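You operate a simulated robot arm through the tools that you are given. There is no shell and no other tool. Be economical: measure what you need, move in short steps, check, and stop when the job is done.

You are at the controls of a simulated robot arm. One attempt, no reset.

JOB
Put the orange cup on the drip plate. Put the clear beaker from the small table top in the sink. Put the refill bottle on the small table top away on the bottom shelf of the green rack. Put the green bottle on the grey workbench top away on the low table top. Lift the hand soap tank lid open. The order is free. Set down upright: orange cup, clear beaker, refill bottle, green bottle.

The check looks at the end state, three seconds after you hand in, the way a careful person would. Anything else that was tipped, shoved, dropped, spilled or broken makes it a failure. Lids that push on must go on centred and level and be pressed home; caps that screw on are set level and turned clockwise until they are tight.

ROBOT AND FRAMES
A 7-joint arm with a four-finger gripper on a trunk, on a base that drives. Base frame: it is fixed to the floor where the robot stands at the start and does not move with it; the origin is under the middle of the robot, x ahead of it, y to its left, z up. Units: cm, rad, N and s.
With the tool pointing down near the work surface it reaches from about 10 to 94 cm from the robot's upright axis, wherever it stands. Its first joint turns from -1.204 to 3.002 rad. Places, roughly: bottom shelf of the green rack [-400, -320, 30]; clear beaker [-150, 375, 75]; drip plate (17x145 cm) [80, -308, 72]; green bottle (6x6x13 cm) [-400, 310, 90]; hand soap tank lid [100, -270, 140]; low table top [70, 190, 80]; orange cup (7x7x11 cm) [70, -20, 20]; refill bottle [-175, 375, 100]; sink (31x22 cm) [-404, 426, 76]. Payload 3.67 kg.
The TCP is the grasp point between the finger pads, 2.8 cm short of the fingertips. In the tool frame z runs along the fingers and y along their closing line. The gripper opens to 11.2 cm. The gripper's body begins 7.3 cm behind the TCP.
Orientation is that of the tool frame in the base frame, as a unit quaternion [w, x, y, z]. With the fingers straight down and closing along the base's y, the tool's x points along the base's -x, its y along +y and its z along -z.

CONTROLS
- The arm moves only by the tool drive_tool. Its argument "steps" is a list of rows, each an object of numbers (a shift or turn left out is 0, a gripper value left out holds the last): "x", "y", "z": the shift along the tool's x, y, z in cm; "rx", "ry", "rz": the turn, a rotation vector about the tool's x, y, z in rad; "gripper": the opening, from 0 (shut) to 1 (fully open). In form: [{"x": .., "y": .., "z": .., "rx": .., "ry": .., "rz": .., "gripper": ..}, ...]. A call has 1 to 10 rows; each row is the pose to reach, as a shift and turn from the pose commanded when the call began, along the tool's axes at that moment. A row lasts 0.2 s, in which the tool goes at most 5 cm and 0.15 rad; a call with a longer step from one row to the next is refused whole, and so is a gripper value outside its range. Where a pose cannot be reached the arm comes as near as it can. A force on the tool above 40 N (or 10 N above the force at the start of the call, whichever is more), or a blocked arm, ends the call early, and 0.2 s more pass. Each finger halts on what it meets, pressing with about 28 N; the grip force reading is that of the motor and also rises with nothing between the fingers. The clock runs only during rows and for 0.2 s after the last one: add rows that repeat a pose to give the fingers time. The reply holds the time, the measured pose of the TCP, the force on the tool along the base axes, the opening and the grip force, in the units named above and with some noise, with the torque about the TCP (base axes, N m) and any sound that the robot's microphone picked up.
- Cameras (640 x 400 px; columns grow to the right, rows downward): "scene" is now at [9.82, 2.27, 121.15]; the picture's right is [0.44, -0.90, 0.00], its down [-0.79, -0.39, -0.47] and it looks along [0.42, 0.21, -0.88] (base axes); focal length 286 px, centre (320, 200). "wrist" rides on the gripper at [6, -1.8, -10.4] in the tool frame; the picture's right is [0.29, 0.96, 0.00], its down [-0.80, 0.24, -0.55] and it looks along [-0.53, 0.16, 0.83] (tool axes); focal length 234 px, centre (320, 200). There is no depth. A picture from a camera that has moved, and an enlarged one, comes with that camera's place and axes in the base frame and with its lens.
- snapshot(camera): a new picture of that camera. The clock stands still meanwhile.
- raise_lower(by): slides the trunk up (or, below 0, down) by that many cm; the arm and the scene camera ride with it, the base frame stays. It gives what a move gives, with no picture.
- base_move(legs): drives the robot by 1 to 6 legs, each [ahead, turn to the left] in cm and rad, along the robot's own axes; the way and the turn of a leg run together, so that a leg with both is an arc; at most 150 cm and 3.142 rad a leg. The arm and the cameras ride along, it lands a little off, and it stops where it bumps. It gives what a move gives.
- aim_head(pan, tilt): turns the head with the scene camera to pan (to the left, within 1.501 rad either way) and tilt (down, from -0.506 to 1.204), counted from straight ahead of the robot. It gives what a move gives.
- inspect(camera, box): a new picture of the part [left, top, right, bottom] of that camera's present view, enlarged. The clock stands still meanwhile.
- hand_in(): hands the job in; it is judged then, once.

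Work in short steps. Places have to be worked out from the pictures, the camera data and where the tool is seen: move nearer, look again, correct. Check each grasp and each placing, and mend what went wrong. You have 165 turns and 108 pictures in all, those below and enlarged ones among them. Open the gripper and draw the arm clear of the work before you hand the job in, unless the task says otherwise.

The tools are called after "Emit:" as name(argument=value, ...) on one line, values as JSON. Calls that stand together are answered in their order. drive_tool: Moves the arm, as the interface text tells. Its arguments: {"type":"object","properties":{"steps":{"type":"array","items":{"type":"object","properties":{"x":{"type":"number"},"y":{"type":"number"},"z":{"type":"number"},"rx":{"type":"number"},"ry":{"type":"number"},"rz":{"type":"number"},"gripper":{"type":"number"}}}}},"required":["steps"]} The other tools are called the same way: raise_lower (by) slides the trunk up or down; base_move (legs) drives the base; aim_head (pan, tilt) turns the head that bears the scene camera; snapshot (camera) takes a picture; inspect (camera, box) takes an enlarged picture of a part of a camera's view; hand_in () hands the job in.

At the start:

```text
clock: 0.0
tcp_pos: [49.86, -2.91, 45.72]
orientation: [0.002, 0.0, 1.0, 0.0]
contact_force: [0.1, 0.0, 0.0]
moment: [-0.02, 0.0, -0.03]
gripper_width: 11.22
finger_force: 0.1
trunk travel left (down, up): [-37.5, 46.5]
robot x, y, heading: [-0.61, -0.09, 0.002]
head pan, tilt: [0.456, 1.087]
```

scene: 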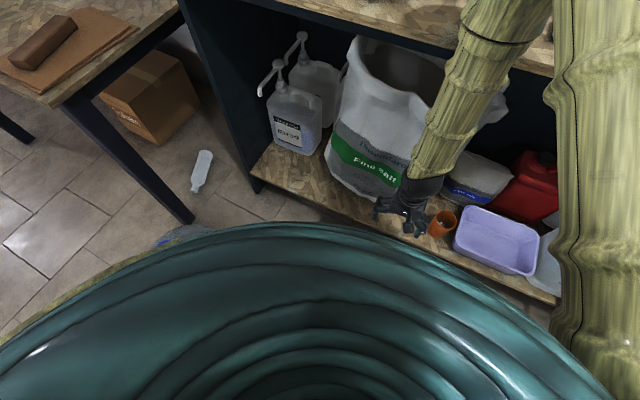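
wrist: 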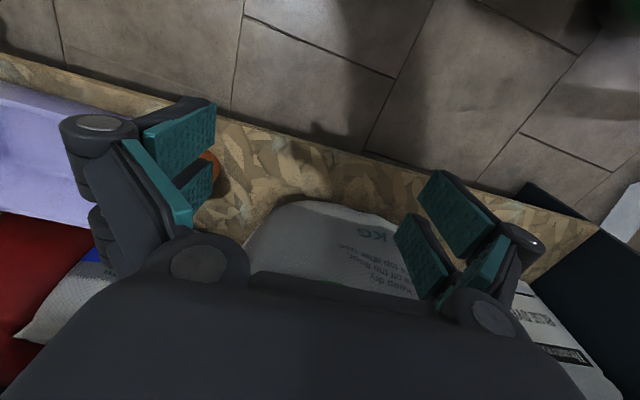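

I look closer at the orange cup and its neighbours first.

Emit:
inspect(camera="scene", box=[360, 140, 560, 310])

Emit:
aim_head(pan=0, tilt=0.5)

Emit:
snapshot(camera="scene")

```text
2.35 times, centred on (460, 225) of scene
camera zoom: at [9.82, 2.27, 121.15], right [0.44, -0.9, 0.0], down [-0.79, -0.39, -0.47], along [0.42, 0.21, -0.88], focal length 673 px, centre (-9, 141)
```

zoom: 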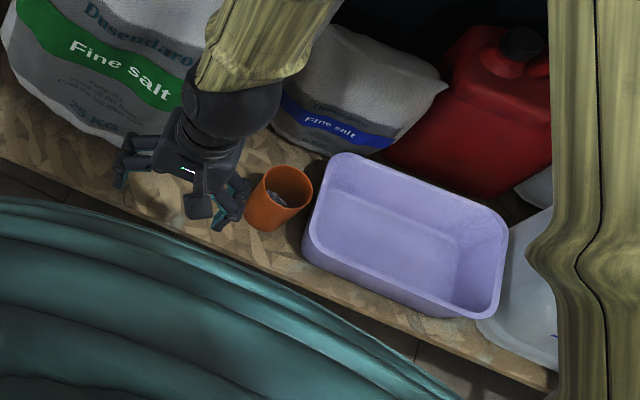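

```text
clock: 1.0
tcp_pos: [49.81, -2.88, 45.87]
orientation: [0.002, -0.001, 1.0, -0.001]
contact_force: [0.7, -0.4, 1.0]
moment: [-0.04, 0.04, 0.0]
gripper_width: 11.18
finger_force: 0.0
trunk travel left (down, up): [-37.5, 46.5]
robot x, y, heading: [-0.18, -0.32, 0.002]
head pan, tilt: [0.0, 0.499]
```

```text
104 pictures are left
camera scene: at [13.17, -0.52, 125.86], right [0.0, -1.0, 0.0], down [-0.47, 0.0, -0.88], along [0.88, 0.0, -0.47], focal length 286 px, centre (320, 200)
```

scene: 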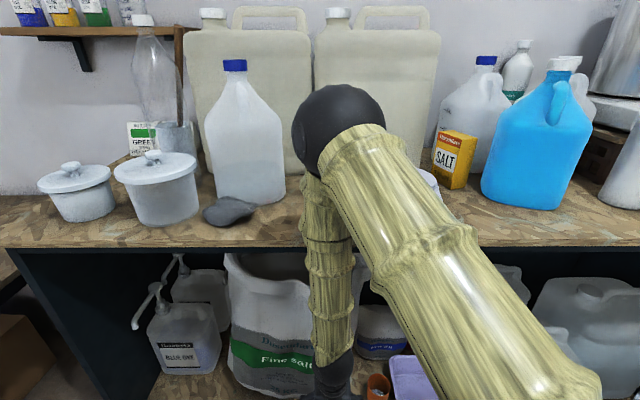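

The cup sits at about (68, -20), standing on the lower shelf with the basin close on its right side. I'll approach from the front-left with a tilted tool, so I yaw the tool -45° first.

Emit:
drive_tool(steps=[{"rz": 0.13}, {"rz": 0.26}, {"rz": 0.39}, {"rz": 0.52}, {"rz": 0.65}, {"rz": 0.785}])

Emit:
drive_tool(steps=[{"ry": -0.15}, {"ry": -0.3}, {"ry": -0.45}, {"ry": -0.6}, {"ry": -0.75}, {"ry": -0.9}])

Emit:
snapshot(camera="wrist")

Emit:
aim_head(pan=0, tilt=0.95)

Emit:
snapshot(camera="scene")

```text
clock: 2.4
tcp_pos: [49.46, -2.19, 45.99]
orientation: [0.004, 0.38, 0.925, -0.004]
contact_force: [-0.3, -0.4, -0.8]
moment: [0.01, -0.01, -0.03]
gripper_width: 11.2
finger_force: 0.2
trunk travel left (down, up): [-37.5, 46.5]
robot x, y, heading: [-0.36, 0.02, 0.003]
head pan, tilt: [0.0, 0.499]
```

```text
clock: 3.8
tcp_pos: [49.95, -2.78, 45.96]
orientation: [0.405, 0.344, 0.831, -0.166]
contact_force: [0.2, -1.0, 0.4]
moment: [0.03, 0.01, -0.01]
gripper_width: 11.2
finger_force: 0.0
trunk travel left (down, up): [-37.5, 46.5]
robot x, y, heading: [-0.44, -0.15, -0.002]
head pan, tilt: [0.0, 0.499]
```

```text
103 pictures are left
camera wrist: at [40.35, 4.28, 47.57], right [0.55, 0.8, -0.22], down [0.21, 0.13, 0.97], along [0.81, -0.58, -0.1], focal length 234 px, centre (320, 200)
```

wrist: 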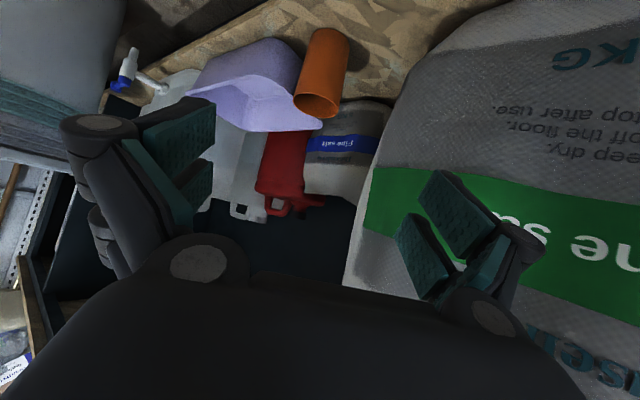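

```text
clock: 4.7
tcp_pos: [49.86, -2.77, 45.83]
orientation: [0.403, 0.344, 0.831, -0.166]
contact_force: [-0.1, 0.3, 0.1]
moment: [0.0, -0.01, 0.0]
gripper_width: 11.2
finger_force: 0.2
trunk travel left (down, up): [-37.5, 46.5]
robot x, y, heading: [-0.4, 0.15, 0.003]
head pan, tilt: [0.0, 0.949]
```

```text
102 pictures are left
camera scene: at [11.39, -0.3, 122.12], right [0.0, -1.0, 0.0], down [-0.81, 0.0, -0.59], along [0.59, 0.0, -0.81], focal length 286 px, centre (320, 200)
```

scene: 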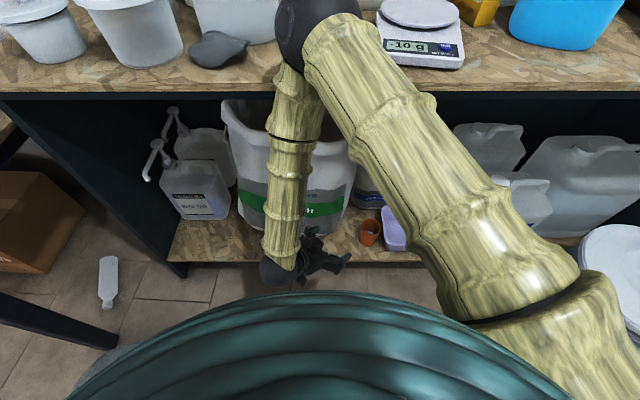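

The rays agree: the cup rim centre is at about (65.4, -18.7), z≈30, with the shelf at about z≈19.5. I advance to a pre-grasp along the tool axis.

Emit:
drive_tool(steps=[{"x": 0.5, "z": 4, "gripper": 0.88}, {"x": 1, "y": -0.1, "z": 8}, {"x": 1.4, "y": -0.3, "z": 12}, {"x": 1.4, "y": -0.3, "z": 16}, {"x": 1.4, "y": -0.3, "z": 19}])

Emit:
snapshot(camera="wrist")

Emit:
inspect(camera="scene", box=[260, 170, 460, 295])

```text
clock: 6.0
tcp_pos: [62.72, -14.08, 23.46]
orientation: [0.35, 0.332, 0.856, -0.183]
contact_force: [-0.2, -0.3, 3.1]
moment: [0.22, 0.14, 0.02]
gripper_width: 9.86
finger_force: 0.2
trunk travel left (down, up): [-37.5, 46.5]
robot x, y, heading: [-0.25, -0.28, -0.009]
head pan, tilt: [0.0, 0.949]
stopped in row 5: the arm was blocked; the commanded pose is now the measured one
```

```text
101 pictures are left
camera wrist: at [53.34, -7.16, 26.27], right [0.51, 0.81, -0.29], down [0.33, 0.12, 0.94], along [0.79, -0.57, -0.2], focal length 234 px, centre (320, 200)
```

wrist: 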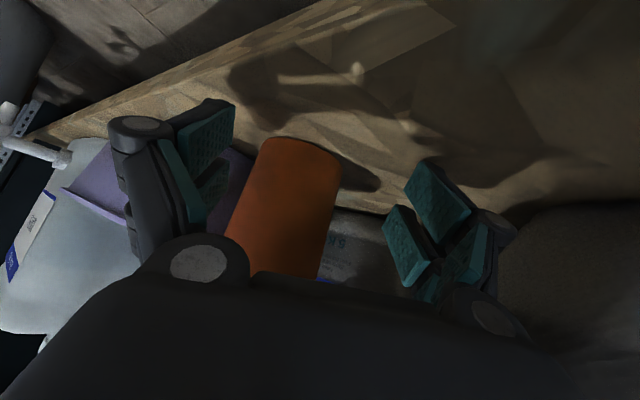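

```text
3.20 times, centred on (360, 232) of scene
camera zoom: at [7.3, -0.63, 122.8], right [-0.01, -1.0, 0.0], down [-0.79, 0.01, -0.61], along [0.61, 0.0, -0.79], focal length 916 px, centre (192, 96)
```

zoom: 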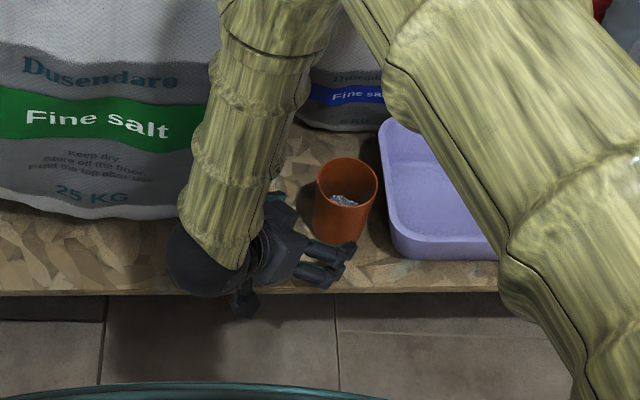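

The arm was blocked and the TCP is lower than I commanded; the body seems tilted back slightly. I look at the elbow before moving further.

Emit:
aim_head(pan=-0.2, tilt=0.6)

Emit:
snapshot(camera="scene")

```text
clock: 6.8
tcp_pos: [57.69, -14.22, 22.94]
orientation: [0.352, 0.333, 0.854, -0.19]
contact_force: [56.2, -26.3, 85.9]
moment: [3.53, -4.68, -3.65]
gripper_width: 11.21
finger_force: 12.6
trunk travel left (down, up): [-37.5, 46.5]
robot x, y, heading: [-1.17, -0.14, -0.046]
head pan, tilt: [-0.201, 0.6]
```

```text
99 pictures are left
camera scene: at [11.98, -3.26, 123.96], right [-0.24, -0.97, -0.01], down [-0.55, 0.14, -0.83], along [0.8, -0.19, -0.56], focal length 286 px, centre (320, 200)
```

scene: 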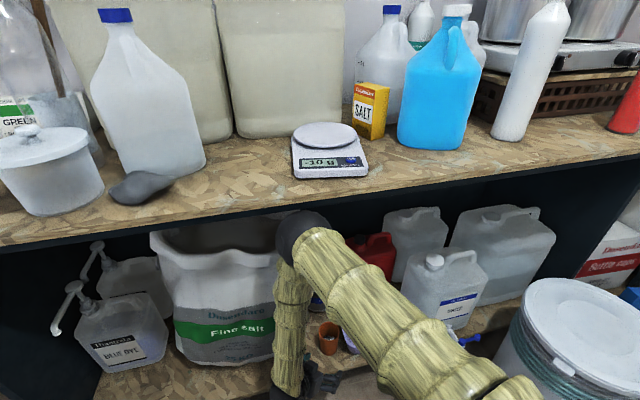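

The tool is now loaded heavily against something. I check with the wrist view before backing off.

Emit:
snapshot(camera="wrist")

Emit:
inspect(camera="scene", box=[220, 200, 420, 400])

```text
98 pictures are left
camera wrist: at [48.36, -7.1, 25.73], right [0.52, 0.8, -0.29], down [0.33, 0.13, 0.94], along [0.79, -0.58, -0.19], focal length 234 px, centre (320, 200)
```

wrist: 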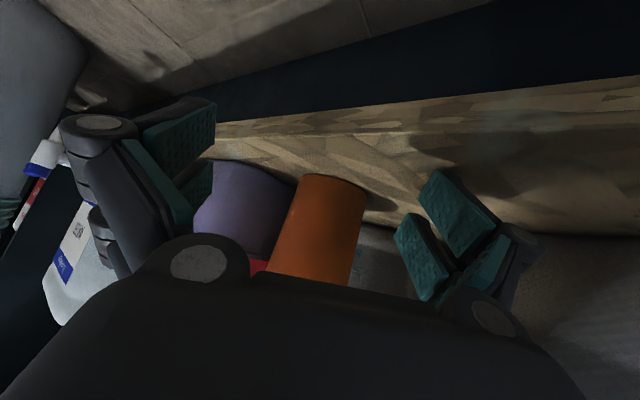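

```text
2.00 times, centred on (320, 300) of scene
camera zoom: at [11.98, -3.26, 123.96], right [-0.24, -0.97, -0.01], down [-0.55, 0.14, -0.83], along [0.8, -0.19, -0.56], focal length 572 px, centre (320, 0)
```

zoom: 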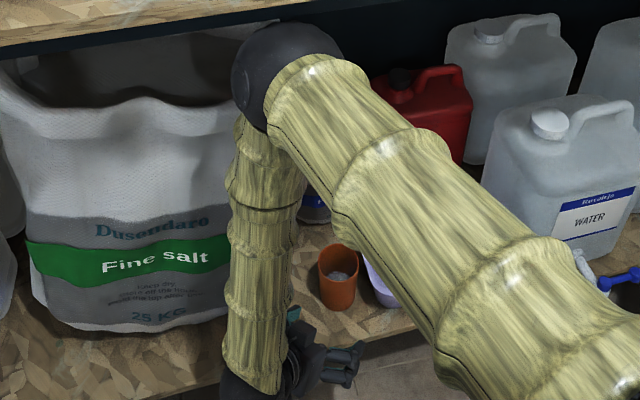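

Elbow is wedged near the bench top front edge; cup is untouched. Backing the base straight out should free everything.

Emit:
base_move(legs=[[-12, 0]])

Emit:
snapshot(camera="scene")

```text
clock: 8.1
tcp_pos: [50.73, -13.73, 26.05]
orientation: [0.363, 0.337, 0.849, -0.181]
contact_force: [1.0, -0.6, 0.2]
moment: [0.02, 0.08, -0.02]
gripper_width: 9.83
finger_force: 0.1
trunk travel left (down, up): [-37.5, 46.5]
robot x, y, heading: [-12.02, 0.09, -0.0]
head pan, tilt: [-0.201, 0.6]
```

```text
96 pictures are left
camera scene: at [3.57, -2.09, 124.86], right [-0.2, -0.98, 0.0], down [-0.57, 0.12, -0.82], along [0.8, -0.17, -0.58], focal length 286 px, centre (320, 200)
```

scene: 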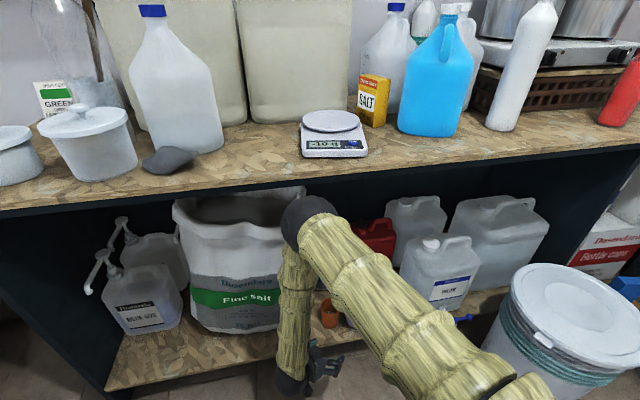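

Free again. I raise the tool 28 cm and pitch it a bit more toward horizontal; then I'll lower the trunk so the elbow stays below the bench top.

Emit:
drive_tool(steps=[{"x": -3, "y": -0.3, "z": -2.7}, {"x": -6, "y": -0.5, "z": -5.3, "ry": -0.1}, {"x": -9, "y": -0.8, "z": -8, "ry": -0.2}, {"x": -12, "y": -1, "z": -10.7, "ry": -0.3}, {"x": -15, "y": -1.3, "z": -13.4, "ry": -0.35}, {"x": -18, "y": -1.5, "z": -16.1, "ry": -0.35}, {"x": -20.7, "y": -1.8, "z": -18.7, "ry": -0.35}])

Emit:
raise_lower(by=-28)

Emit:
snapshot(camera="scene")

Emit:
snapshot(camera="wrist")

```text
clock: 9.7
tcp_pos: [49.91, -13.62, 54.94]
orientation: [0.514, 0.302, 0.768, -0.235]
contact_force: [-0.3, 0.5, -0.4]
moment: [0.0, 0.01, 0.0]
gripper_width: 9.86
finger_force: 0.2
trunk travel left (down, up): [-37.5, 46.5]
robot x, y, heading: [-12.79, 0.15, -0.006]
head pan, tilt: [-0.201, 0.6]
```

```text
clock: 12.5
tcp_pos: [50.0, -13.62, 26.76]
orientation: [0.512, 0.302, 0.769, -0.235]
contact_force: [0.1, -0.4, -1.3]
moment: [0.02, 0.0, 0.0]
gripper_width: 9.84
finger_force: 0.0
trunk travel left (down, up): [-9.5, 74.5]
robot x, y, heading: [-11.95, -0.13, -0.006]
head pan, tilt: [-0.201, 0.6]
```

```text
95 pictures are left
camera scene: at [1.55, -1.94, 96.85], right [-0.2, -0.98, 0.0], down [-0.55, 0.11, -0.82], along [0.81, -0.17, -0.57], focal length 286 px, centre (320, 200)
```

scene: 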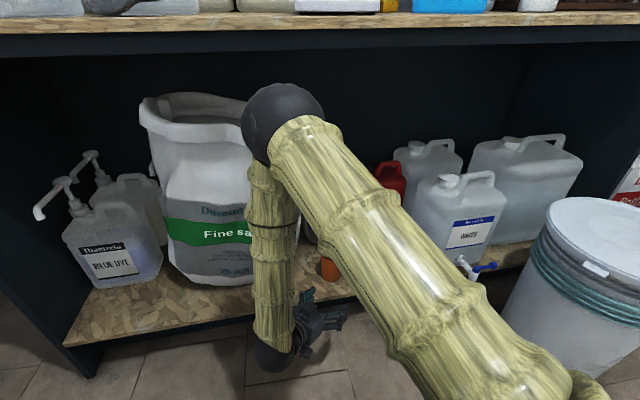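

```text
94 pictures are left
camera wrist: at [40.36, -6.64, 25.04], right [0.59, 0.74, -0.32], down [0.04, 0.36, 0.93], along [0.81, -0.56, 0.18], focal length 234 px, centre (320, 200)
```

wrist: 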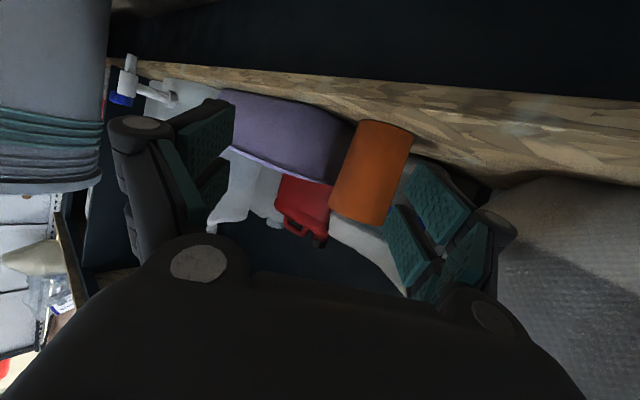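

The elbow now clears beneath the top. From the wrist view the cup is at (65.4, -18.6, 19.5–31) as before; I go to a point 7 cm short of it.

Emit:
drive_tool(steps=[{"x": -1.65, "y": 2.4, "z": 2.2}, {"x": -3.3, "y": 4.9, "z": 4.4}, {"x": -4.95, "y": 7.3, "z": 6.6}, {"x": -4.95, "y": 7.3, "z": 6.6}])

Emit:
snapshot(camera="wrist")

Emit:
snapshot(camera="scene")

```text
clock: 13.5
tcp_pos: [60.9, -14.03, 28.58]
orientation: [0.512, 0.301, 0.77, -0.235]
contact_force: [0.8, 0.4, 0.0]
moment: [0.02, 0.0, 0.0]
gripper_width: 9.83
finger_force: 0.1
trunk travel left (down, up): [-9.5, 74.5]
robot x, y, heading: [-12.07, 0.38, -0.006]
head pan, tilt: [-0.201, 0.6]
```

```text
93 pictures are left
camera wrist: at [51.19, -7.08, 26.8], right [0.59, 0.74, -0.32], down [0.04, 0.36, 0.93], along [0.81, -0.56, 0.18], focal length 234 px, centre (320, 200)
```

wrist: 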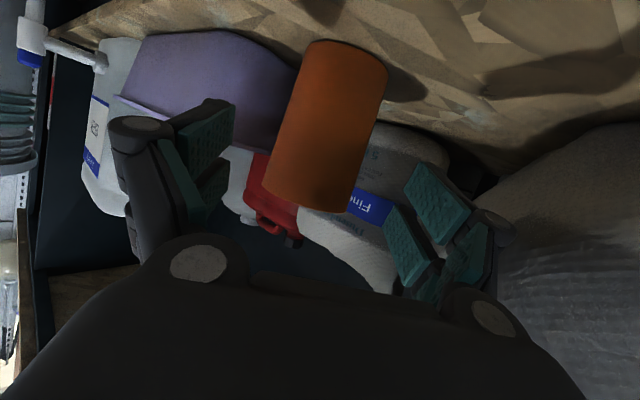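

```text
92 pictures are left
camera scene: at [1.55, -1.94, 96.85], right [-0.2, -0.98, 0.0], down [-0.55, 0.11, -0.82], along [0.81, -0.17, -0.57], focal length 286 px, centre (320, 200)
```

scene: 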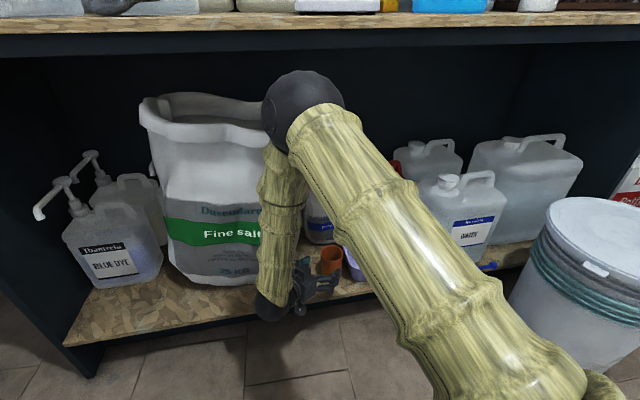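

Tracking is good; the cup centre refines to (66, -18.9). I slide in 7.4 cm and then close.

Emit:
drive_tool(steps=[{"x": -0.2, "y": 0.1, "z": 2.5}, {"x": -0.4, "y": 0.2, "z": 5}, {"x": -0.45, "y": 0.26, "z": 7.4}, {"x": -0.45, "y": 0.26, "z": 7.4}])

Emit:
snapshot(camera="wrist")

```text
clock: 14.5
tcp_pos: [66.01, -19.04, 26.25]
orientation: [0.513, 0.301, 0.769, -0.235]
contact_force: [0.4, 1.1, -0.2]
moment: [0.04, -0.03, 0.02]
gripper_width: 9.86
finger_force: 0.0
trunk travel left (down, up): [-9.5, 74.5]
robot x, y, heading: [-12.46, 0.21, -0.001]
head pan, tilt: [-0.201, 0.6]
```

```text
91 pictures are left
camera wrist: at [56.33, -12.0, 24.5], right [0.59, 0.74, -0.32], down [0.04, 0.36, 0.93], along [0.81, -0.56, 0.18], focal length 234 px, centre (320, 200)
```

wrist: 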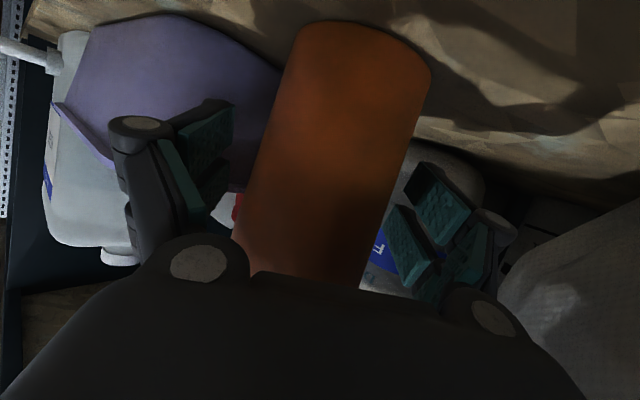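

The cup is centred between the pads; closing.

Emit:
drive_tool(steps=[{"gripper": 0.75}, {"gripper": 0.65}, {"gripper": 0.58}, {"gripper": 0.5}, {"gripper": 0.5}])

Emit:
drive_tool(steps=[{"x": -1.5, "z": -0.6}, {"x": -3, "z": -1.2}, {"x": -3, "z": -1.2}])

Emit:
snapshot(camera="wrist")

```text
clock: 15.7
tcp_pos: [66.03, -18.99, 26.31]
orientation: [0.512, 0.302, 0.769, -0.236]
contact_force: [0.7, 1.0, 1.4]
moment: [0.1, -0.1, 0.01]
gripper_width: 6.79
finger_force: 27.6
trunk travel left (down, up): [-9.5, 74.5]
robot x, y, heading: [-11.99, -0.03, -0.002]
head pan, tilt: [-0.201, 0.6]
```

```text
clock: 16.5
tcp_pos: [66.1, -18.74, 29.57]
orientation: [0.512, 0.302, 0.769, -0.235]
contact_force: [-0.2, -0.4, -1.1]
moment: [-0.01, -0.01, -0.02]
gripper_width: 6.78
finger_force: 28.1
trunk travel left (down, up): [-9.5, 74.5]
robot x, y, heading: [-11.68, 0.05, -0.001]
head pan, tilt: [-0.201, 0.6]
```

```text
90 pictures are left
camera wrist: at [56.39, -11.82, 27.77], right [0.59, 0.74, -0.32], down [0.04, 0.36, 0.93], along [0.81, -0.56, 0.18], focal length 234 px, centre (320, 200)
```

wrist: 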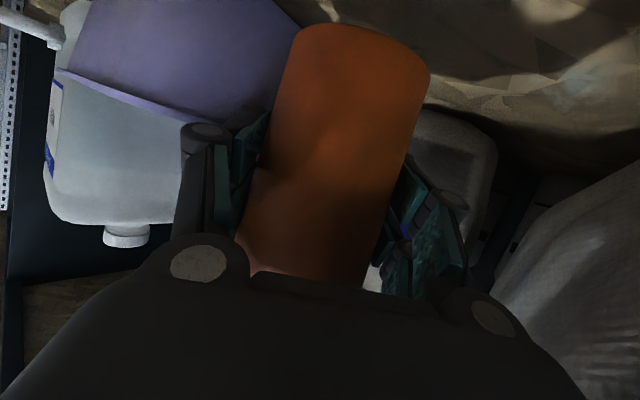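

Cup held and lifted. I back out of the shelf, raise the trunk, and look around toward the right side.

Emit:
base_move(legs=[[-25, 0]])

Emit:
raise_lower(by=35)

Emit:
aim_head(pan=-1.3, tilt=0.3)

Emit:
snapshot(camera="scene")

```text
clock: 18.3
tcp_pos: [41.24, -18.78, 29.62]
orientation: [0.512, 0.302, 0.769, -0.236]
contact_force: [0.2, -0.3, -1.4]
moment: [-0.03, -0.01, 0.01]
gripper_width: 6.85
finger_force: 27.7
trunk travel left (down, up): [-9.5, 74.5]
robot x, y, heading: [-36.93, 0.04, -0.001]
head pan, tilt: [-0.201, 0.6]
```

```text
clock: 21.7
tcp_pos: [41.29, -18.85, 64.54]
orientation: [0.512, 0.302, 0.769, -0.235]
contact_force: [-0.1, -0.3, -0.5]
moment: [-0.02, -0.03, -0.03]
gripper_width: 6.84
finger_force: 28.9
trunk travel left (down, up): [-44.5, 39.5]
robot x, y, heading: [-36.9, 0.69, -0.0]
head pan, tilt: [-0.201, 0.6]
```

```text
clock: 23.1
tcp_pos: [41.21, -18.73, 64.52]
orientation: [0.512, 0.302, 0.769, -0.235]
contact_force: [0.5, -0.8, -0.8]
moment: [-0.02, 0.01, 0.01]
gripper_width: 6.82
finger_force: 28.7
trunk travel left (down, up): [-44.5, 39.5]
robot x, y, heading: [-36.99, -0.21, -0.009]
head pan, tilt: [-1.3, 0.3]
```

```text
89 pictures are left
camera scene: at [-29.5, -9.08, 134.59], right [-0.96, -0.26, 0.0], down [-0.08, 0.29, -0.96], along [0.25, -0.92, -0.3], focal length 286 px, centre (320, 200)
```

scene: 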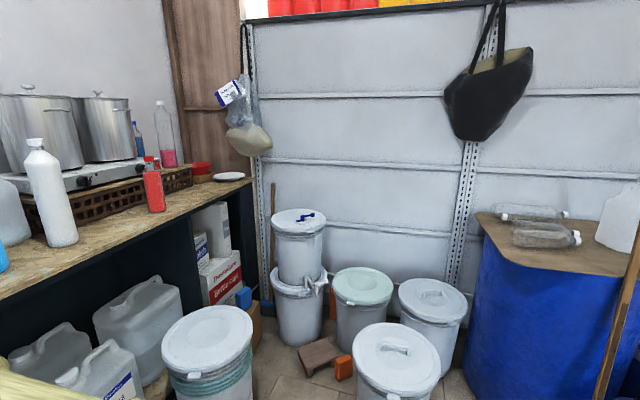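

A partition stands at y≈-200; the drip plate must be beyond it. I tuck the arm in and turn to survey the rest.

Emit:
drive_tool(steps=[{"x": -0.3, "y": -3, "z": -3.3}, {"x": -0.6, "y": -6, "z": -6.6}, {"x": -1, "y": -9, "z": -9.9}, {"x": -1.3, "y": -12, "z": -13.2}, {"x": -1.7, "y": -15, "z": -16.5}, {"x": -2, "y": -18.1, "z": -19.8}])

Emit:
base_move(legs=[[-10, 0], [0, -1.57]])

Emit:
aim_head(pan=-0.9, tilt=0.25)

Emit:
snapshot(camera="scene")

```text
clock: 24.4
tcp_pos: [16.02, -18.72, 74.7]
orientation: [0.513, 0.302, 0.768, -0.236]
contact_force: [-0.3, 0.8, -1.2]
moment: [0.01, -0.01, -0.02]
gripper_width: 6.8
finger_force: 28.0
trunk travel left (down, up): [-44.5, 39.5]
robot x, y, heading: [-36.84, 0.03, -0.005]
head pan, tilt: [-1.3, 0.3]
```

```text
clock: 29.4
tcp_pos: [-65.63, -52.95, 74.62]
orientation: [0.197, 0.756, 0.331, -0.529]
contact_force: [-0.1, -0.1, -1.4]
moment: [-0.03, 0.01, 0.01]
gripper_width: 6.77
finger_force: 28.1
trunk travel left (down, up): [-44.5, 39.5]
robot x, y, heading: [-46.92, 0.01, -1.572]
head pan, tilt: [-1.3, 0.3]
```

```text
clock: 30.3
tcp_pos: [-65.7, -52.88, 74.6]
orientation: [0.197, 0.756, 0.332, -0.528]
contact_force: [0.4, 0.5, -1.5]
moment: [0.0, 0.0, 0.03]
gripper_width: 6.83
finger_force: 28.2
trunk travel left (down, up): [-44.5, 39.5]
robot x, y, heading: [-46.86, 0.22, -1.575]
head pan, tilt: [-0.901, 0.25]
```

```text
88 pictures are left
camera scene: at [-54.38, -10.8, 135.07], right [-0.62, 0.78, 0.0], down [0.19, 0.15, -0.97], along [-0.76, -0.6, -0.25], focal length 286 px, centre (320, 200)
```

scene: 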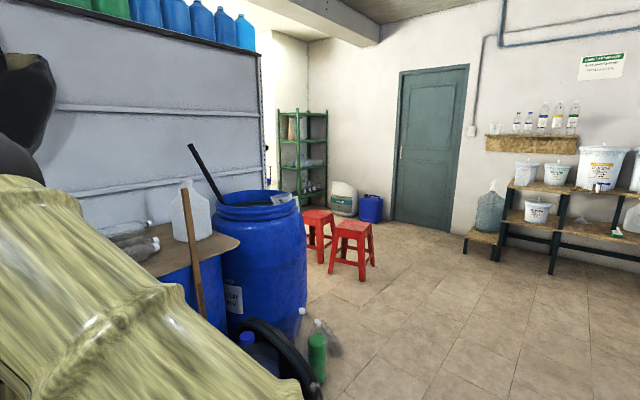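

The way round runs past the partition's west end (x≈-211); red stools are near (-255,-135..-165). I turn and drive to about (-320,-60) first.

Emit:
base_move(legs=[[0, -1.35], [140, 0]])

Emit:
aim_head(pan=0.5, tilt=0.4)

Emit:
snapshot(camera="scene")

```text
clock: 40.7
tcp_pos: [-240.27, -25.35, 74.54]
orientation: [-0.173, 0.799, -0.208, -0.537]
contact_force: [0.5, -0.4, -0.8]
moment: [-0.03, 0.01, 0.01]
gripper_width: 6.83
finger_force: 28.1
trunk travel left (down, up): [-44.5, 39.5]
robot x, y, heading: [-184.39, -30.88, -2.906]
head pan, tilt: [-0.901, 0.25]
```

```text
clock: 42.2
tcp_pos: [-240.25, -25.34, 74.7]
orientation: [-0.172, 0.8, -0.208, -0.536]
contact_force: [0.6, -0.6, -1.5]
moment: [-0.01, 0.0, -0.02]
gripper_width: 6.83
finger_force: 27.7
trunk travel left (down, up): [-44.5, 39.5]
robot x, y, heading: [-184.51, -30.88, -2.909]
head pan, tilt: [0.499, 0.4]
```

```text
87 pictures are left
camera scene: at [-196.12, -38.6, 133.67], right [-0.67, 0.74, 0.0], down [0.29, 0.26, -0.92], along [-0.68, -0.62, -0.39], focal length 286 px, centre (320, 200)
```

scene: 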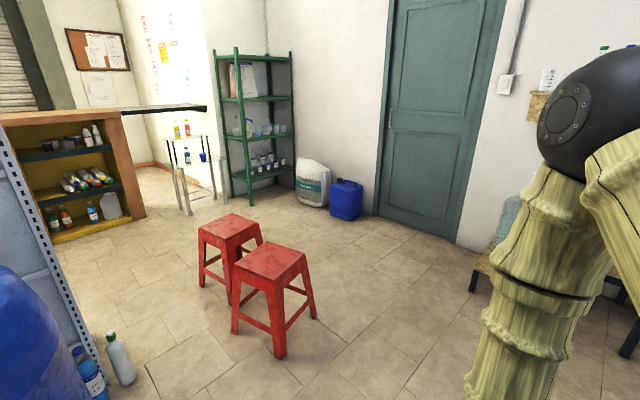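

Stools stand at about (-265,-130) and (-271,-191); the rack faces +y near (-400,-320). I go on to (-335,-70), then turn south between stools and the door wall.

Emit:
base_move(legs=[[0, 0.021], [150, 0], [6, 0], [0, 1.317], [80, 0]])

Emit:
aim_head(pan=0.3, tilt=0.4)

Emit:
snapshot(camera="scene")

```text
clock: 57.7
tcp_pos: [-352.84, -204.12, 74.65]
orientation: [0.197, 0.756, 0.331, -0.529]
contact_force: [0.0, -0.7, -0.5]
moment: [0.04, 0.0, 0.01]
gripper_width: 6.82
finger_force: 27.6
trunk travel left (down, up): [-44.5, 39.5]
robot x, y, heading: [-334.13, -151.23, -1.572]
head pan, tilt: [0.499, 0.4]
```

```text
clock: 58.4
tcp_pos: [-352.73, -204.09, 74.55]
orientation: [0.197, 0.756, 0.332, -0.528]
contact_force: [-0.3, 0.1, -0.2]
moment: [0.02, 0.02, 0.01]
gripper_width: 6.82
finger_force: 27.8
trunk travel left (down, up): [-44.5, 39.5]
robot x, y, heading: [-334.31, -151.04, -1.57]
head pan, tilt: [0.3, 0.4]
```

```text
86 pictures are left
camera scene: at [-331.61, -165.08, 133.67], right [-0.95, -0.3, 0.0], down [-0.12, 0.37, -0.92], along [0.27, -0.88, -0.39], focal length 286 px, centre (320, 200)
```

scene: 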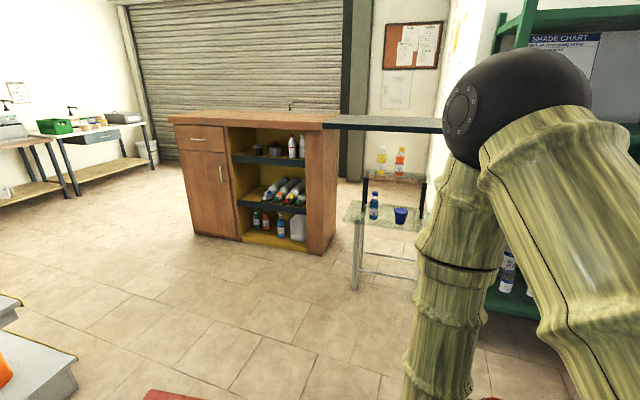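

Open floor ahead with an island at y≈-356. I arc left around the stools to face east at about (-305,-262).

Emit:
base_move(legs=[[50, 0], [70, 0.9], [10, 0.67]])

Emit:
aim_head(pan=0.1, tilt=0.3)

Emit:
snapshot(camera="scene")

```text
clock: 66.6
tcp_pos: [-243.27, -285.7, 74.61]
orientation: [0.512, 0.306, 0.766, -0.239]
contact_force: [-0.5, -0.5, -2.6]
moment: [-0.01, -0.02, -0.07]
gripper_width: 6.83
finger_force: 28.1
trunk travel left (down, up): [-44.5, 39.5]
robot x, y, heading: [-296.16, -266.0, -0.02]
head pan, tilt: [0.3, 0.4]
cut short: leg 2
```

```text
clock: 67.3
tcp_pos: [-243.27, -285.78, 74.68]
orientation: [0.511, 0.308, 0.766, -0.239]
contact_force: [-0.3, -0.5, -0.8]
moment: [0.04, 0.0, -0.01]
gripper_width: 6.82
finger_force: 28.3
trunk travel left (down, up): [-44.5, 39.5]
robot x, y, heading: [-295.74, -266.1, -0.023]
head pan, tilt: [0.099, 0.3]
```

```text
85 pictures are left
camera scene: at [-281.69, -265.76, 134.59], right [0.08, -1.0, 0.0], down [-0.3, -0.02, -0.96], along [0.95, 0.07, -0.3], focal length 286 px, centre (320, 200)
```

scene: 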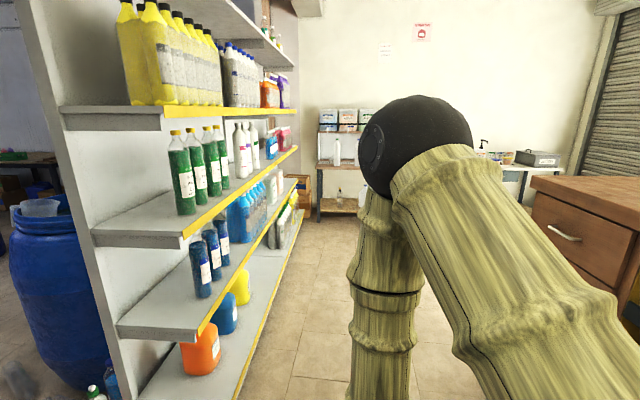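

Leg 2 was reported cut short; I check whether the stool was touched (look left/back).

Emit:
aim_head(pan=1.5, tilt=0.7)

Emit:
snapshot(camera="scene")

```text
clock: 68.9
tcp_pos: [-243.24, -285.69, 74.61]
orientation: [0.511, 0.308, 0.766, -0.239]
contact_force: [-0.2, 0.2, -1.2]
moment: [0.02, 0.02, 0.0]
gripper_width: 6.83
finger_force: 27.8
trunk travel left (down, up): [-44.5, 39.5]
robot x, y, heading: [-295.6, -266.52, -0.024]
head pan, tilt: [1.499, 0.7]
```

```text
84 pictures are left
camera scene: at [-290.2, -258.01, 130.99], right [1.0, -0.1, 0.0], down [-0.06, -0.64, -0.77], along [0.07, 0.76, -0.64], focal length 286 px, centre (320, 200)
```

scene: 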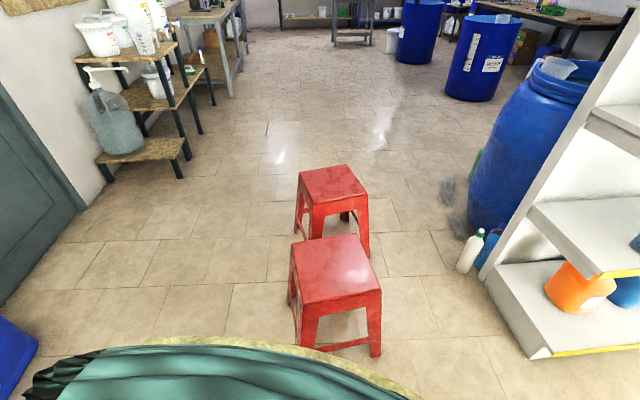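

Both stools are upright and where they were. I drive east down the aisle toward the drip plate.

Emit:
base_move(legs=[[0, -0.112], [140, 0], [110, 0]])

Emit:
aim_head(pan=0.2, tilt=0.4)

Emit:
snapshot(camera="scene")

```text
clock: 81.7
tcp_pos: [3.59, -322.58, 74.6]
orientation: [0.498, 0.346, 0.75, -0.265]
contact_force: [1.0, -0.1, -0.2]
moment: [0.0, -0.02, -0.03]
gripper_width: 6.84
finger_force: 28.4
trunk travel left (down, up): [-44.5, 39.5]
robot x, y, heading: [-46.91, -297.94, -0.122]
head pan, tilt: [1.499, 0.7]
```

```text
clock: 83.2
tcp_pos: [3.69, -322.55, 74.58]
orientation: [0.499, 0.345, 0.749, -0.264]
contact_force: [0.3, -0.3, -1.0]
moment: [0.0, -0.01, 0.0]
gripper_width: 6.81
finger_force: 28.0
trunk travel left (down, up): [-44.5, 39.5]
robot x, y, heading: [-47.29, -297.91, -0.121]
head pan, tilt: [0.201, 0.4]
```

```text
83 pictures are left
camera scene: at [-32.81, -297.98, 133.67], right [0.08, -1.0, 0.0], down [-0.39, -0.03, -0.92], along [0.92, 0.07, -0.39], focal length 286 px, centre (320, 200)
```

scene: 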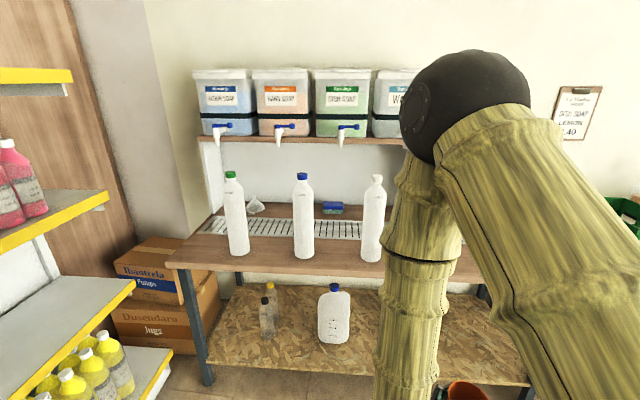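

The drip plate (grating) and the four tanks are visible. I zoom for labels and layout.

Emit:
inspect(camera="scene", box=[180, 60, 420, 270])

```text
1.90 times, centred on (300, 165) of scene
camera zoom: at [-32.81, -297.98, 133.67], right [0.08, -1.0, 0.0], down [-0.39, -0.03, -0.92], along [0.92, 0.07, -0.39], focal length 545 px, centre (358, 267)
```

zoom: 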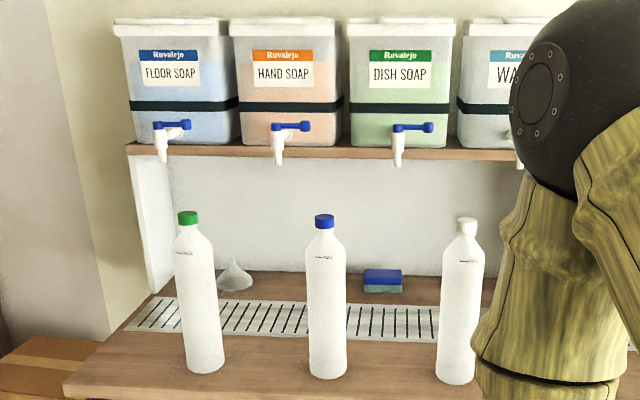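

Hand soap is the second tank from the left. For the cup I'd like the free right part of the plate (y≈-345), hidden behind the arm; I check with the wrist camera.

Emit:
snapshot(camera="wrist")

```text
81 pictures are left
camera wrist: at [-5.16, -314.5, 72.81], right [0.67, 0.67, -0.32], down [0.09, 0.36, 0.93], along [0.74, -0.65, 0.18], focal length 234 px, centre (320, 200)
```

wrist: 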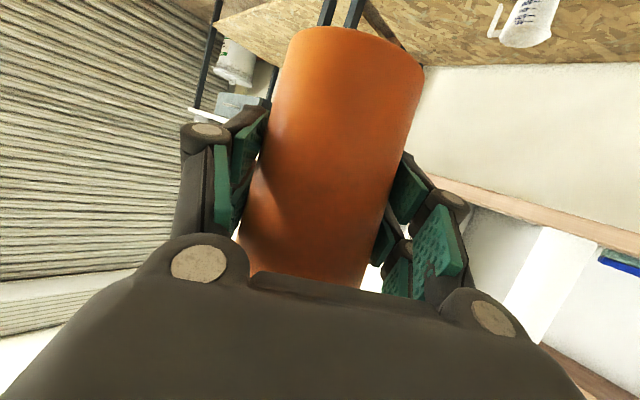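

I raise the trunk 20 cm and turn the robot left a little to see the right part of the table.

Emit:
raise_lower(by=20)

Emit:
base_move(legs=[[0, 0.62]])

Emit:
aim_head(pan=-0.75, tilt=0.5)

Emit:
snapshot(camera="scene")

```text
clock: 85.3
tcp_pos: [3.59, -322.62, 94.6]
orientation: [0.499, 0.345, 0.75, -0.265]
contact_force: [0.6, 0.5, 0.2]
moment: [-0.04, 0.0, -0.02]
gripper_width: 6.86
finger_force: 28.2
trunk travel left (down, up): [-64.5, 19.5]
robot x, y, heading: [-46.89, -298.06, -0.122]
head pan, tilt: [0.201, 0.4]
```

```text
clock: 87.4
tcp_pos: [8.52, -288.59, 94.61]
orientation: [0.556, 0.1, 0.819, -0.1]
contact_force: [0.1, 0.5, 0.0]
moment: [-0.03, -0.05, -0.03]
gripper_width: 6.81
finger_force: 28.1
trunk travel left (down, up): [-64.5, 19.5]
robot x, y, heading: [-46.92, -298.21, 0.499]
head pan, tilt: [0.201, 0.4]
```

```text
clock: 88.6
tcp_pos: [8.54, -288.57, 94.64]
orientation: [0.557, 0.099, 0.819, -0.099]
contact_force: [-0.4, 0.5, -1.4]
moment: [-0.04, -0.01, -0.01]
gripper_width: 6.86
finger_force: 28.2
trunk travel left (down, up): [-64.5, 19.5]
robot x, y, heading: [-46.74, -298.01, 0.5]
head pan, tilt: [-0.75, 0.499]
```

```text
80 pictures are left
camera scene: at [-33.78, -297.95, 152.76], right [-0.25, -0.97, 0.0], down [-0.46, 0.12, -0.88], along [0.85, -0.22, -0.48], focal length 286 px, centre (320, 200)
```

scene: 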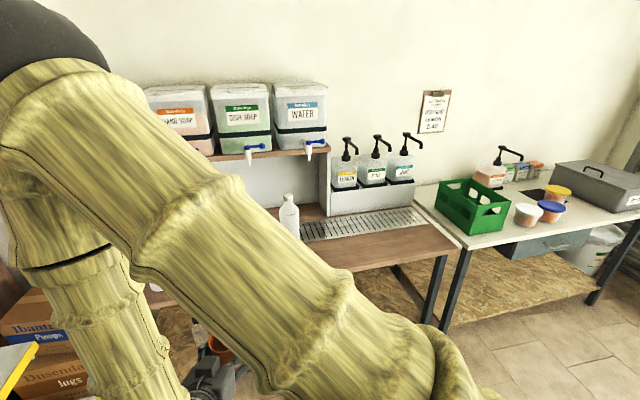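

The right part of the plate around (79,-345) is free. I drive to about (5,-320), heading 0, keeping the arm clear of the bottles.

Emit:
base_move(legs=[[0, -0.9], [54, 0], [0, 0.4]])

Emit:
aim_head(pan=0, tilt=0.7)

Emit:
snapshot(camera="scene")

Emit:
snapshot(camera="wrist")

```text
clock: 95.3
tcp_pos: [56.01, -336.99, 94.64]
orientation: [0.514, 0.297, 0.77, -0.233]
contact_force: [0.7, -0.8, -1.3]
moment: [-0.02, -0.05, 0.02]
gripper_width: 6.84
finger_force: 28.0
trunk travel left (down, up): [-64.5, 19.5]
robot x, y, heading: [2.55, -318.9, 0.005]
head pan, tilt: [-0.75, 0.499]
```

```text
clock: 96.4
tcp_pos: [55.93, -336.93, 94.69]
orientation: [0.514, 0.297, 0.771, -0.232]
contact_force: [-0.1, 0.3, -1.4]
moment: [0.01, -0.02, 0.0]
gripper_width: 6.82
finger_force: 27.5
trunk travel left (down, up): [-64.5, 19.5]
robot x, y, heading: [2.94, -319.16, 0.01]
head pan, tilt: [0.0, 0.7]
```

```text
79 pictures are left
camera scene: at [16.1, -319.07, 150.99], right [0.01, -1.0, 0.0], down [-0.64, 0.0, -0.76], along [0.76, 0.0, -0.64], focal length 286 px, centre (320, 200)
```

scene: 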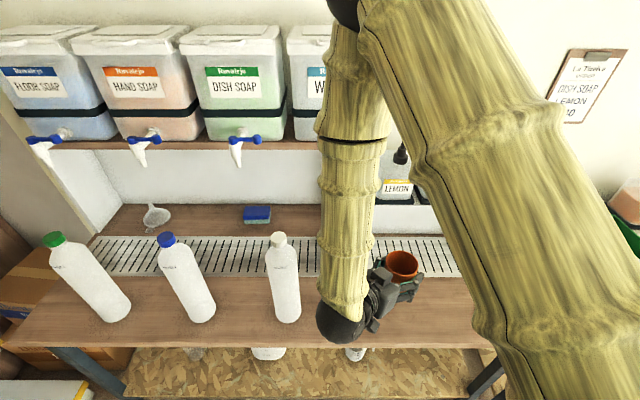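

```text
78 pictures are left
camera wrist: at [46.2, -330.1, 92.81], right [0.58, 0.75, -0.32], down [0.04, 0.36, 0.93], along [0.81, -0.55, 0.18], focal length 234 px, centre (320, 200)
```

wrist: 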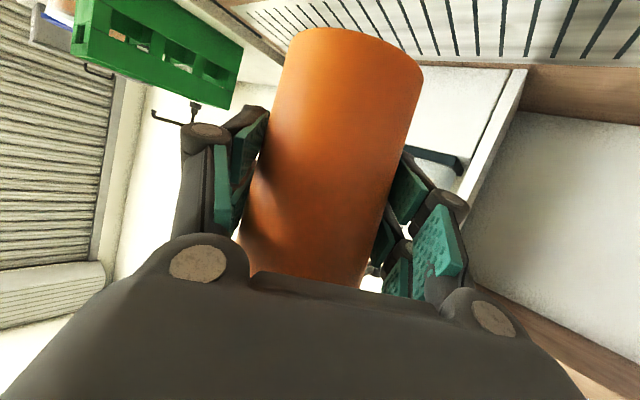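

Table front edge is at x≈51, plate x 71.5–88. I extend to (79.5,-340,84.5), above the plate.

Emit:
drive_tool(steps=[{"x": 0.25, "y": 2.5, "z": 3.5}, {"x": 0.5, "y": 5, "z": 7}, {"x": 0.8, "y": 7.4, "z": 10.5}, {"x": 1.1, "y": 9.9, "z": 14}, {"x": 1.4, "y": 12.4, "z": 17.6}, {"x": 1.66, "y": 14.8, "z": 21.1}, {"x": 1.66, "y": 14.8, "z": 21.1}])

Emit:
snapshot(camera="scene")

Emit:
snapshot(camera="wrist")

```text
clock: 98.0
tcp_pos: [79.49, -340.09, 84.6]
orientation: [0.514, 0.298, 0.77, -0.233]
contact_force: [-0.6, 0.2, -1.9]
moment: [0.01, 0.01, 0.01]
gripper_width: 6.84
finger_force: 27.8
trunk travel left (down, up): [-64.5, 19.5]
robot x, y, heading: [2.7, -319.01, 0.009]
head pan, tilt: [0.0, 0.7]
```

```text
77 pictures are left
camera scene: at [16.02, -319.02, 151.0], right [0.01, -1.0, 0.0], down [-0.64, 0.0, -0.77], along [0.77, 0.0, -0.64], focal length 286 px, centre (320, 200)
```

scene: 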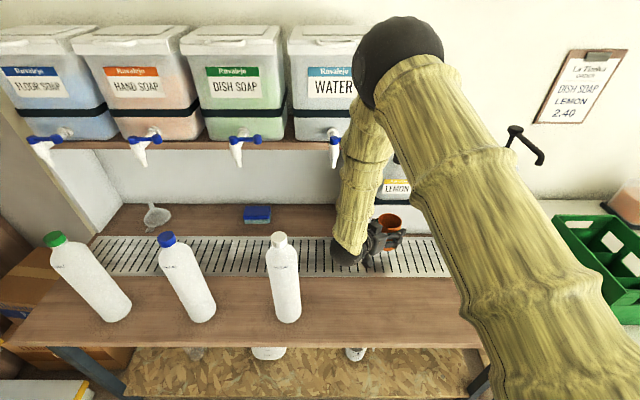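

```text
76 pictures are left
camera wrist: at [69.79, -333.19, 82.83], right [0.58, 0.75, -0.32], down [0.04, 0.36, 0.93], along [0.81, -0.55, 0.18], focal length 234 px, centre (320, 200)
```

wrist: 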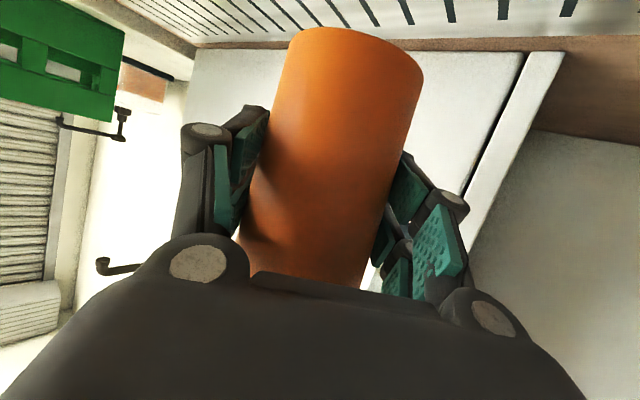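

Over the plate; lowering 4.5 cm, then feeling in small steps.

Emit:
drive_tool(steps=[{"x": 1.4, "y": 0.08, "z": 0.54}, {"x": 2.8, "y": 0.16, "z": 1.09}, {"x": 4.2, "y": 0.24, "z": 1.63}, {"x": 4.2, "y": 0.24, "z": 1.63}])

Emit:
drive_tool(steps=[{"x": 0.37, "y": 0.02, "z": 0.15}, {"x": 0.37, "y": 0.02, "z": 0.15}, {"x": 0.74, "y": 0.04, "z": 0.29}, {"x": 0.74, "y": 0.04, "z": 0.29}])

Emit:
inspect(camera="wrist", box=[200, 0, 500, 200])

```text
clock: 99.0
tcp_pos: [79.52, -339.94, 80.12]
orientation: [0.514, 0.297, 0.771, -0.232]
contact_force: [-0.2, 0.3, 0.2]
moment: [-0.01, -0.01, 0.04]
gripper_width: 6.78
finger_force: 27.6
trunk travel left (down, up): [-64.5, 19.5]
robot x, y, heading: [2.73, -318.95, 0.007]
head pan, tilt: [0.0, 0.7]
```

```text
clock: 100.0
tcp_pos: [79.53, -340.03, 79.37]
orientation: [0.513, 0.297, 0.771, -0.232]
contact_force: [0.5, 0.0, -0.5]
moment: [-0.01, -0.03, 0.01]
gripper_width: 6.85
finger_force: 27.9
trunk travel left (down, up): [-64.5, 19.5]
robot x, y, heading: [2.9, -318.68, 0.009]
head pan, tilt: [0.0, 0.7]
```

```text
2.00 times, centred on (350, 100) of wrist
camera zoom: at [69.84, -333.14, 77.53], right [0.58, 0.75, -0.32], down [0.04, 0.36, 0.93], along [0.81, -0.55, 0.18], focal length 468 px, centre (260, 400)
```

zoom: 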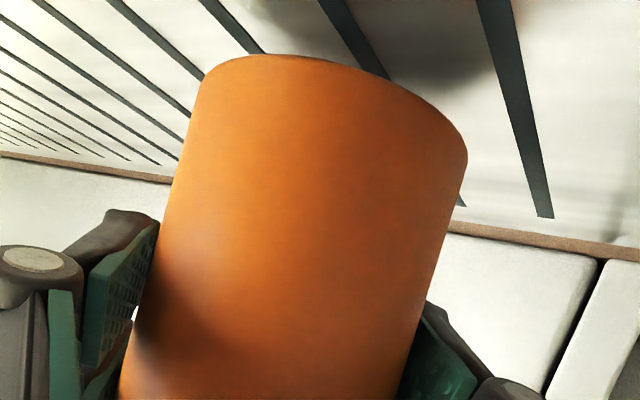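

Not touching yet; continuing down in fine steps.

Emit:
drive_tool(steps=[{"x": 0.28, "z": 0.11}, {"x": 0.28, "z": 0.11}, {"x": 0.56, "y": 0.03, "z": 0.22}, {"x": 0.56, "y": 0.03, "z": 0.22}])

Emit:
drive_tool(steps=[{"x": 0.28, "z": 0.11}, {"x": 0.28, "z": 0.11}, {"x": 0.56, "y": 0.03, "z": 0.22}, {"x": 0.56, "y": 0.03, "z": 0.22}])

```text
clock: 101.0
tcp_pos: [79.6, -339.99, 78.85]
orientation: [0.514, 0.297, 0.77, -0.232]
contact_force: [-0.6, 0.1, -2.3]
moment: [-0.01, 0.0, 0.0]
gripper_width: 6.81
finger_force: 27.8
trunk travel left (down, up): [-64.5, 19.5]
robot x, y, heading: [2.86, -318.86, 0.002]
head pan, tilt: [0.0, 0.7]
```

```text
clock: 102.0
tcp_pos: [79.56, -340.11, 78.34]
orientation: [0.516, 0.297, 0.77, -0.232]
contact_force: [-1.9, -2.0, 15.3]
moment: [0.14, -0.23, -0.07]
gripper_width: 6.83
finger_force: 28.8
trunk travel left (down, up): [-64.5, 19.5]
robot x, y, heading: [2.8, -318.63, 0.001]
head pan, tilt: [0.0, 0.7]
```

Contact, 15 N. I open the gripper gently and withdraw backwards along the tool axis.

Emit:
drive_tool(steps=[{"x": -0.2, "z": -0.08, "gripper": 0.65}, {"x": -0.2, "z": -0.08, "gripper": 0.75}, {"x": -0.2, "z": -0.08, "gripper": 0.88}, {"x": -0.2, "z": -0.08, "gripper": 0.88}])

Emit:
drive_tool(steps=[{"z": -3}, {"z": -6}, {"z": -9}, {"z": -12}])

Emit:
snapshot(camera="wrist")

Emit:
snapshot(camera="scene")

```text
clock: 103.0
tcp_pos: [79.48, -340.06, 78.14]
orientation: [0.514, 0.297, 0.77, -0.232]
contact_force: [1.0, 0.1, 1.0]
moment: [0.01, 0.01, -0.02]
gripper_width: 9.85
finger_force: 0.1
trunk travel left (down, up): [-64.5, 19.5]
robot x, y, heading: [2.41, -318.78, 0.008]
head pan, tilt: [0.0, 0.7]
```

```text
clock: 104.0
tcp_pos: [71.67, -332.02, 82.71]
orientation: [0.515, 0.296, 0.77, -0.232]
contact_force: [-0.1, 0.4, -0.5]
moment: [-0.01, 0.0, 0.0]
gripper_width: 9.86
finger_force: 0.0
trunk travel left (down, up): [-64.5, 19.5]
robot x, y, heading: [2.79, -318.98, 0.01]
head pan, tilt: [0.0, 0.7]
```

```text
74 pictures are left
camera wrist: at [61.91, -325.13, 80.93], right [0.58, 0.75, -0.32], down [0.04, 0.36, 0.93], along [0.81, -0.55, 0.18], focal length 234 px, centre (320, 200)
```

wrist: 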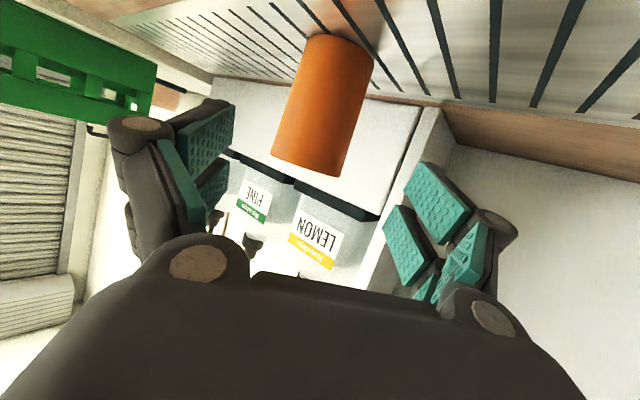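

```text
73 pictures are left
camera scene: at [16.04, -318.99, 150.99], right [0.01, -1.0, 0.0], down [-0.64, 0.0, -0.77], along [0.77, 0.0, -0.64], focal length 286 px, centre (320, 200)
```

scene: 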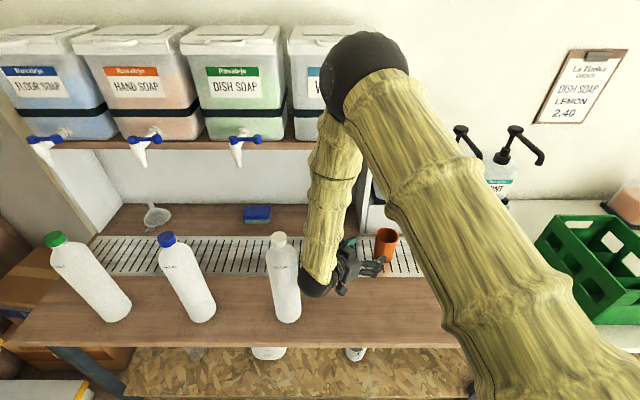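

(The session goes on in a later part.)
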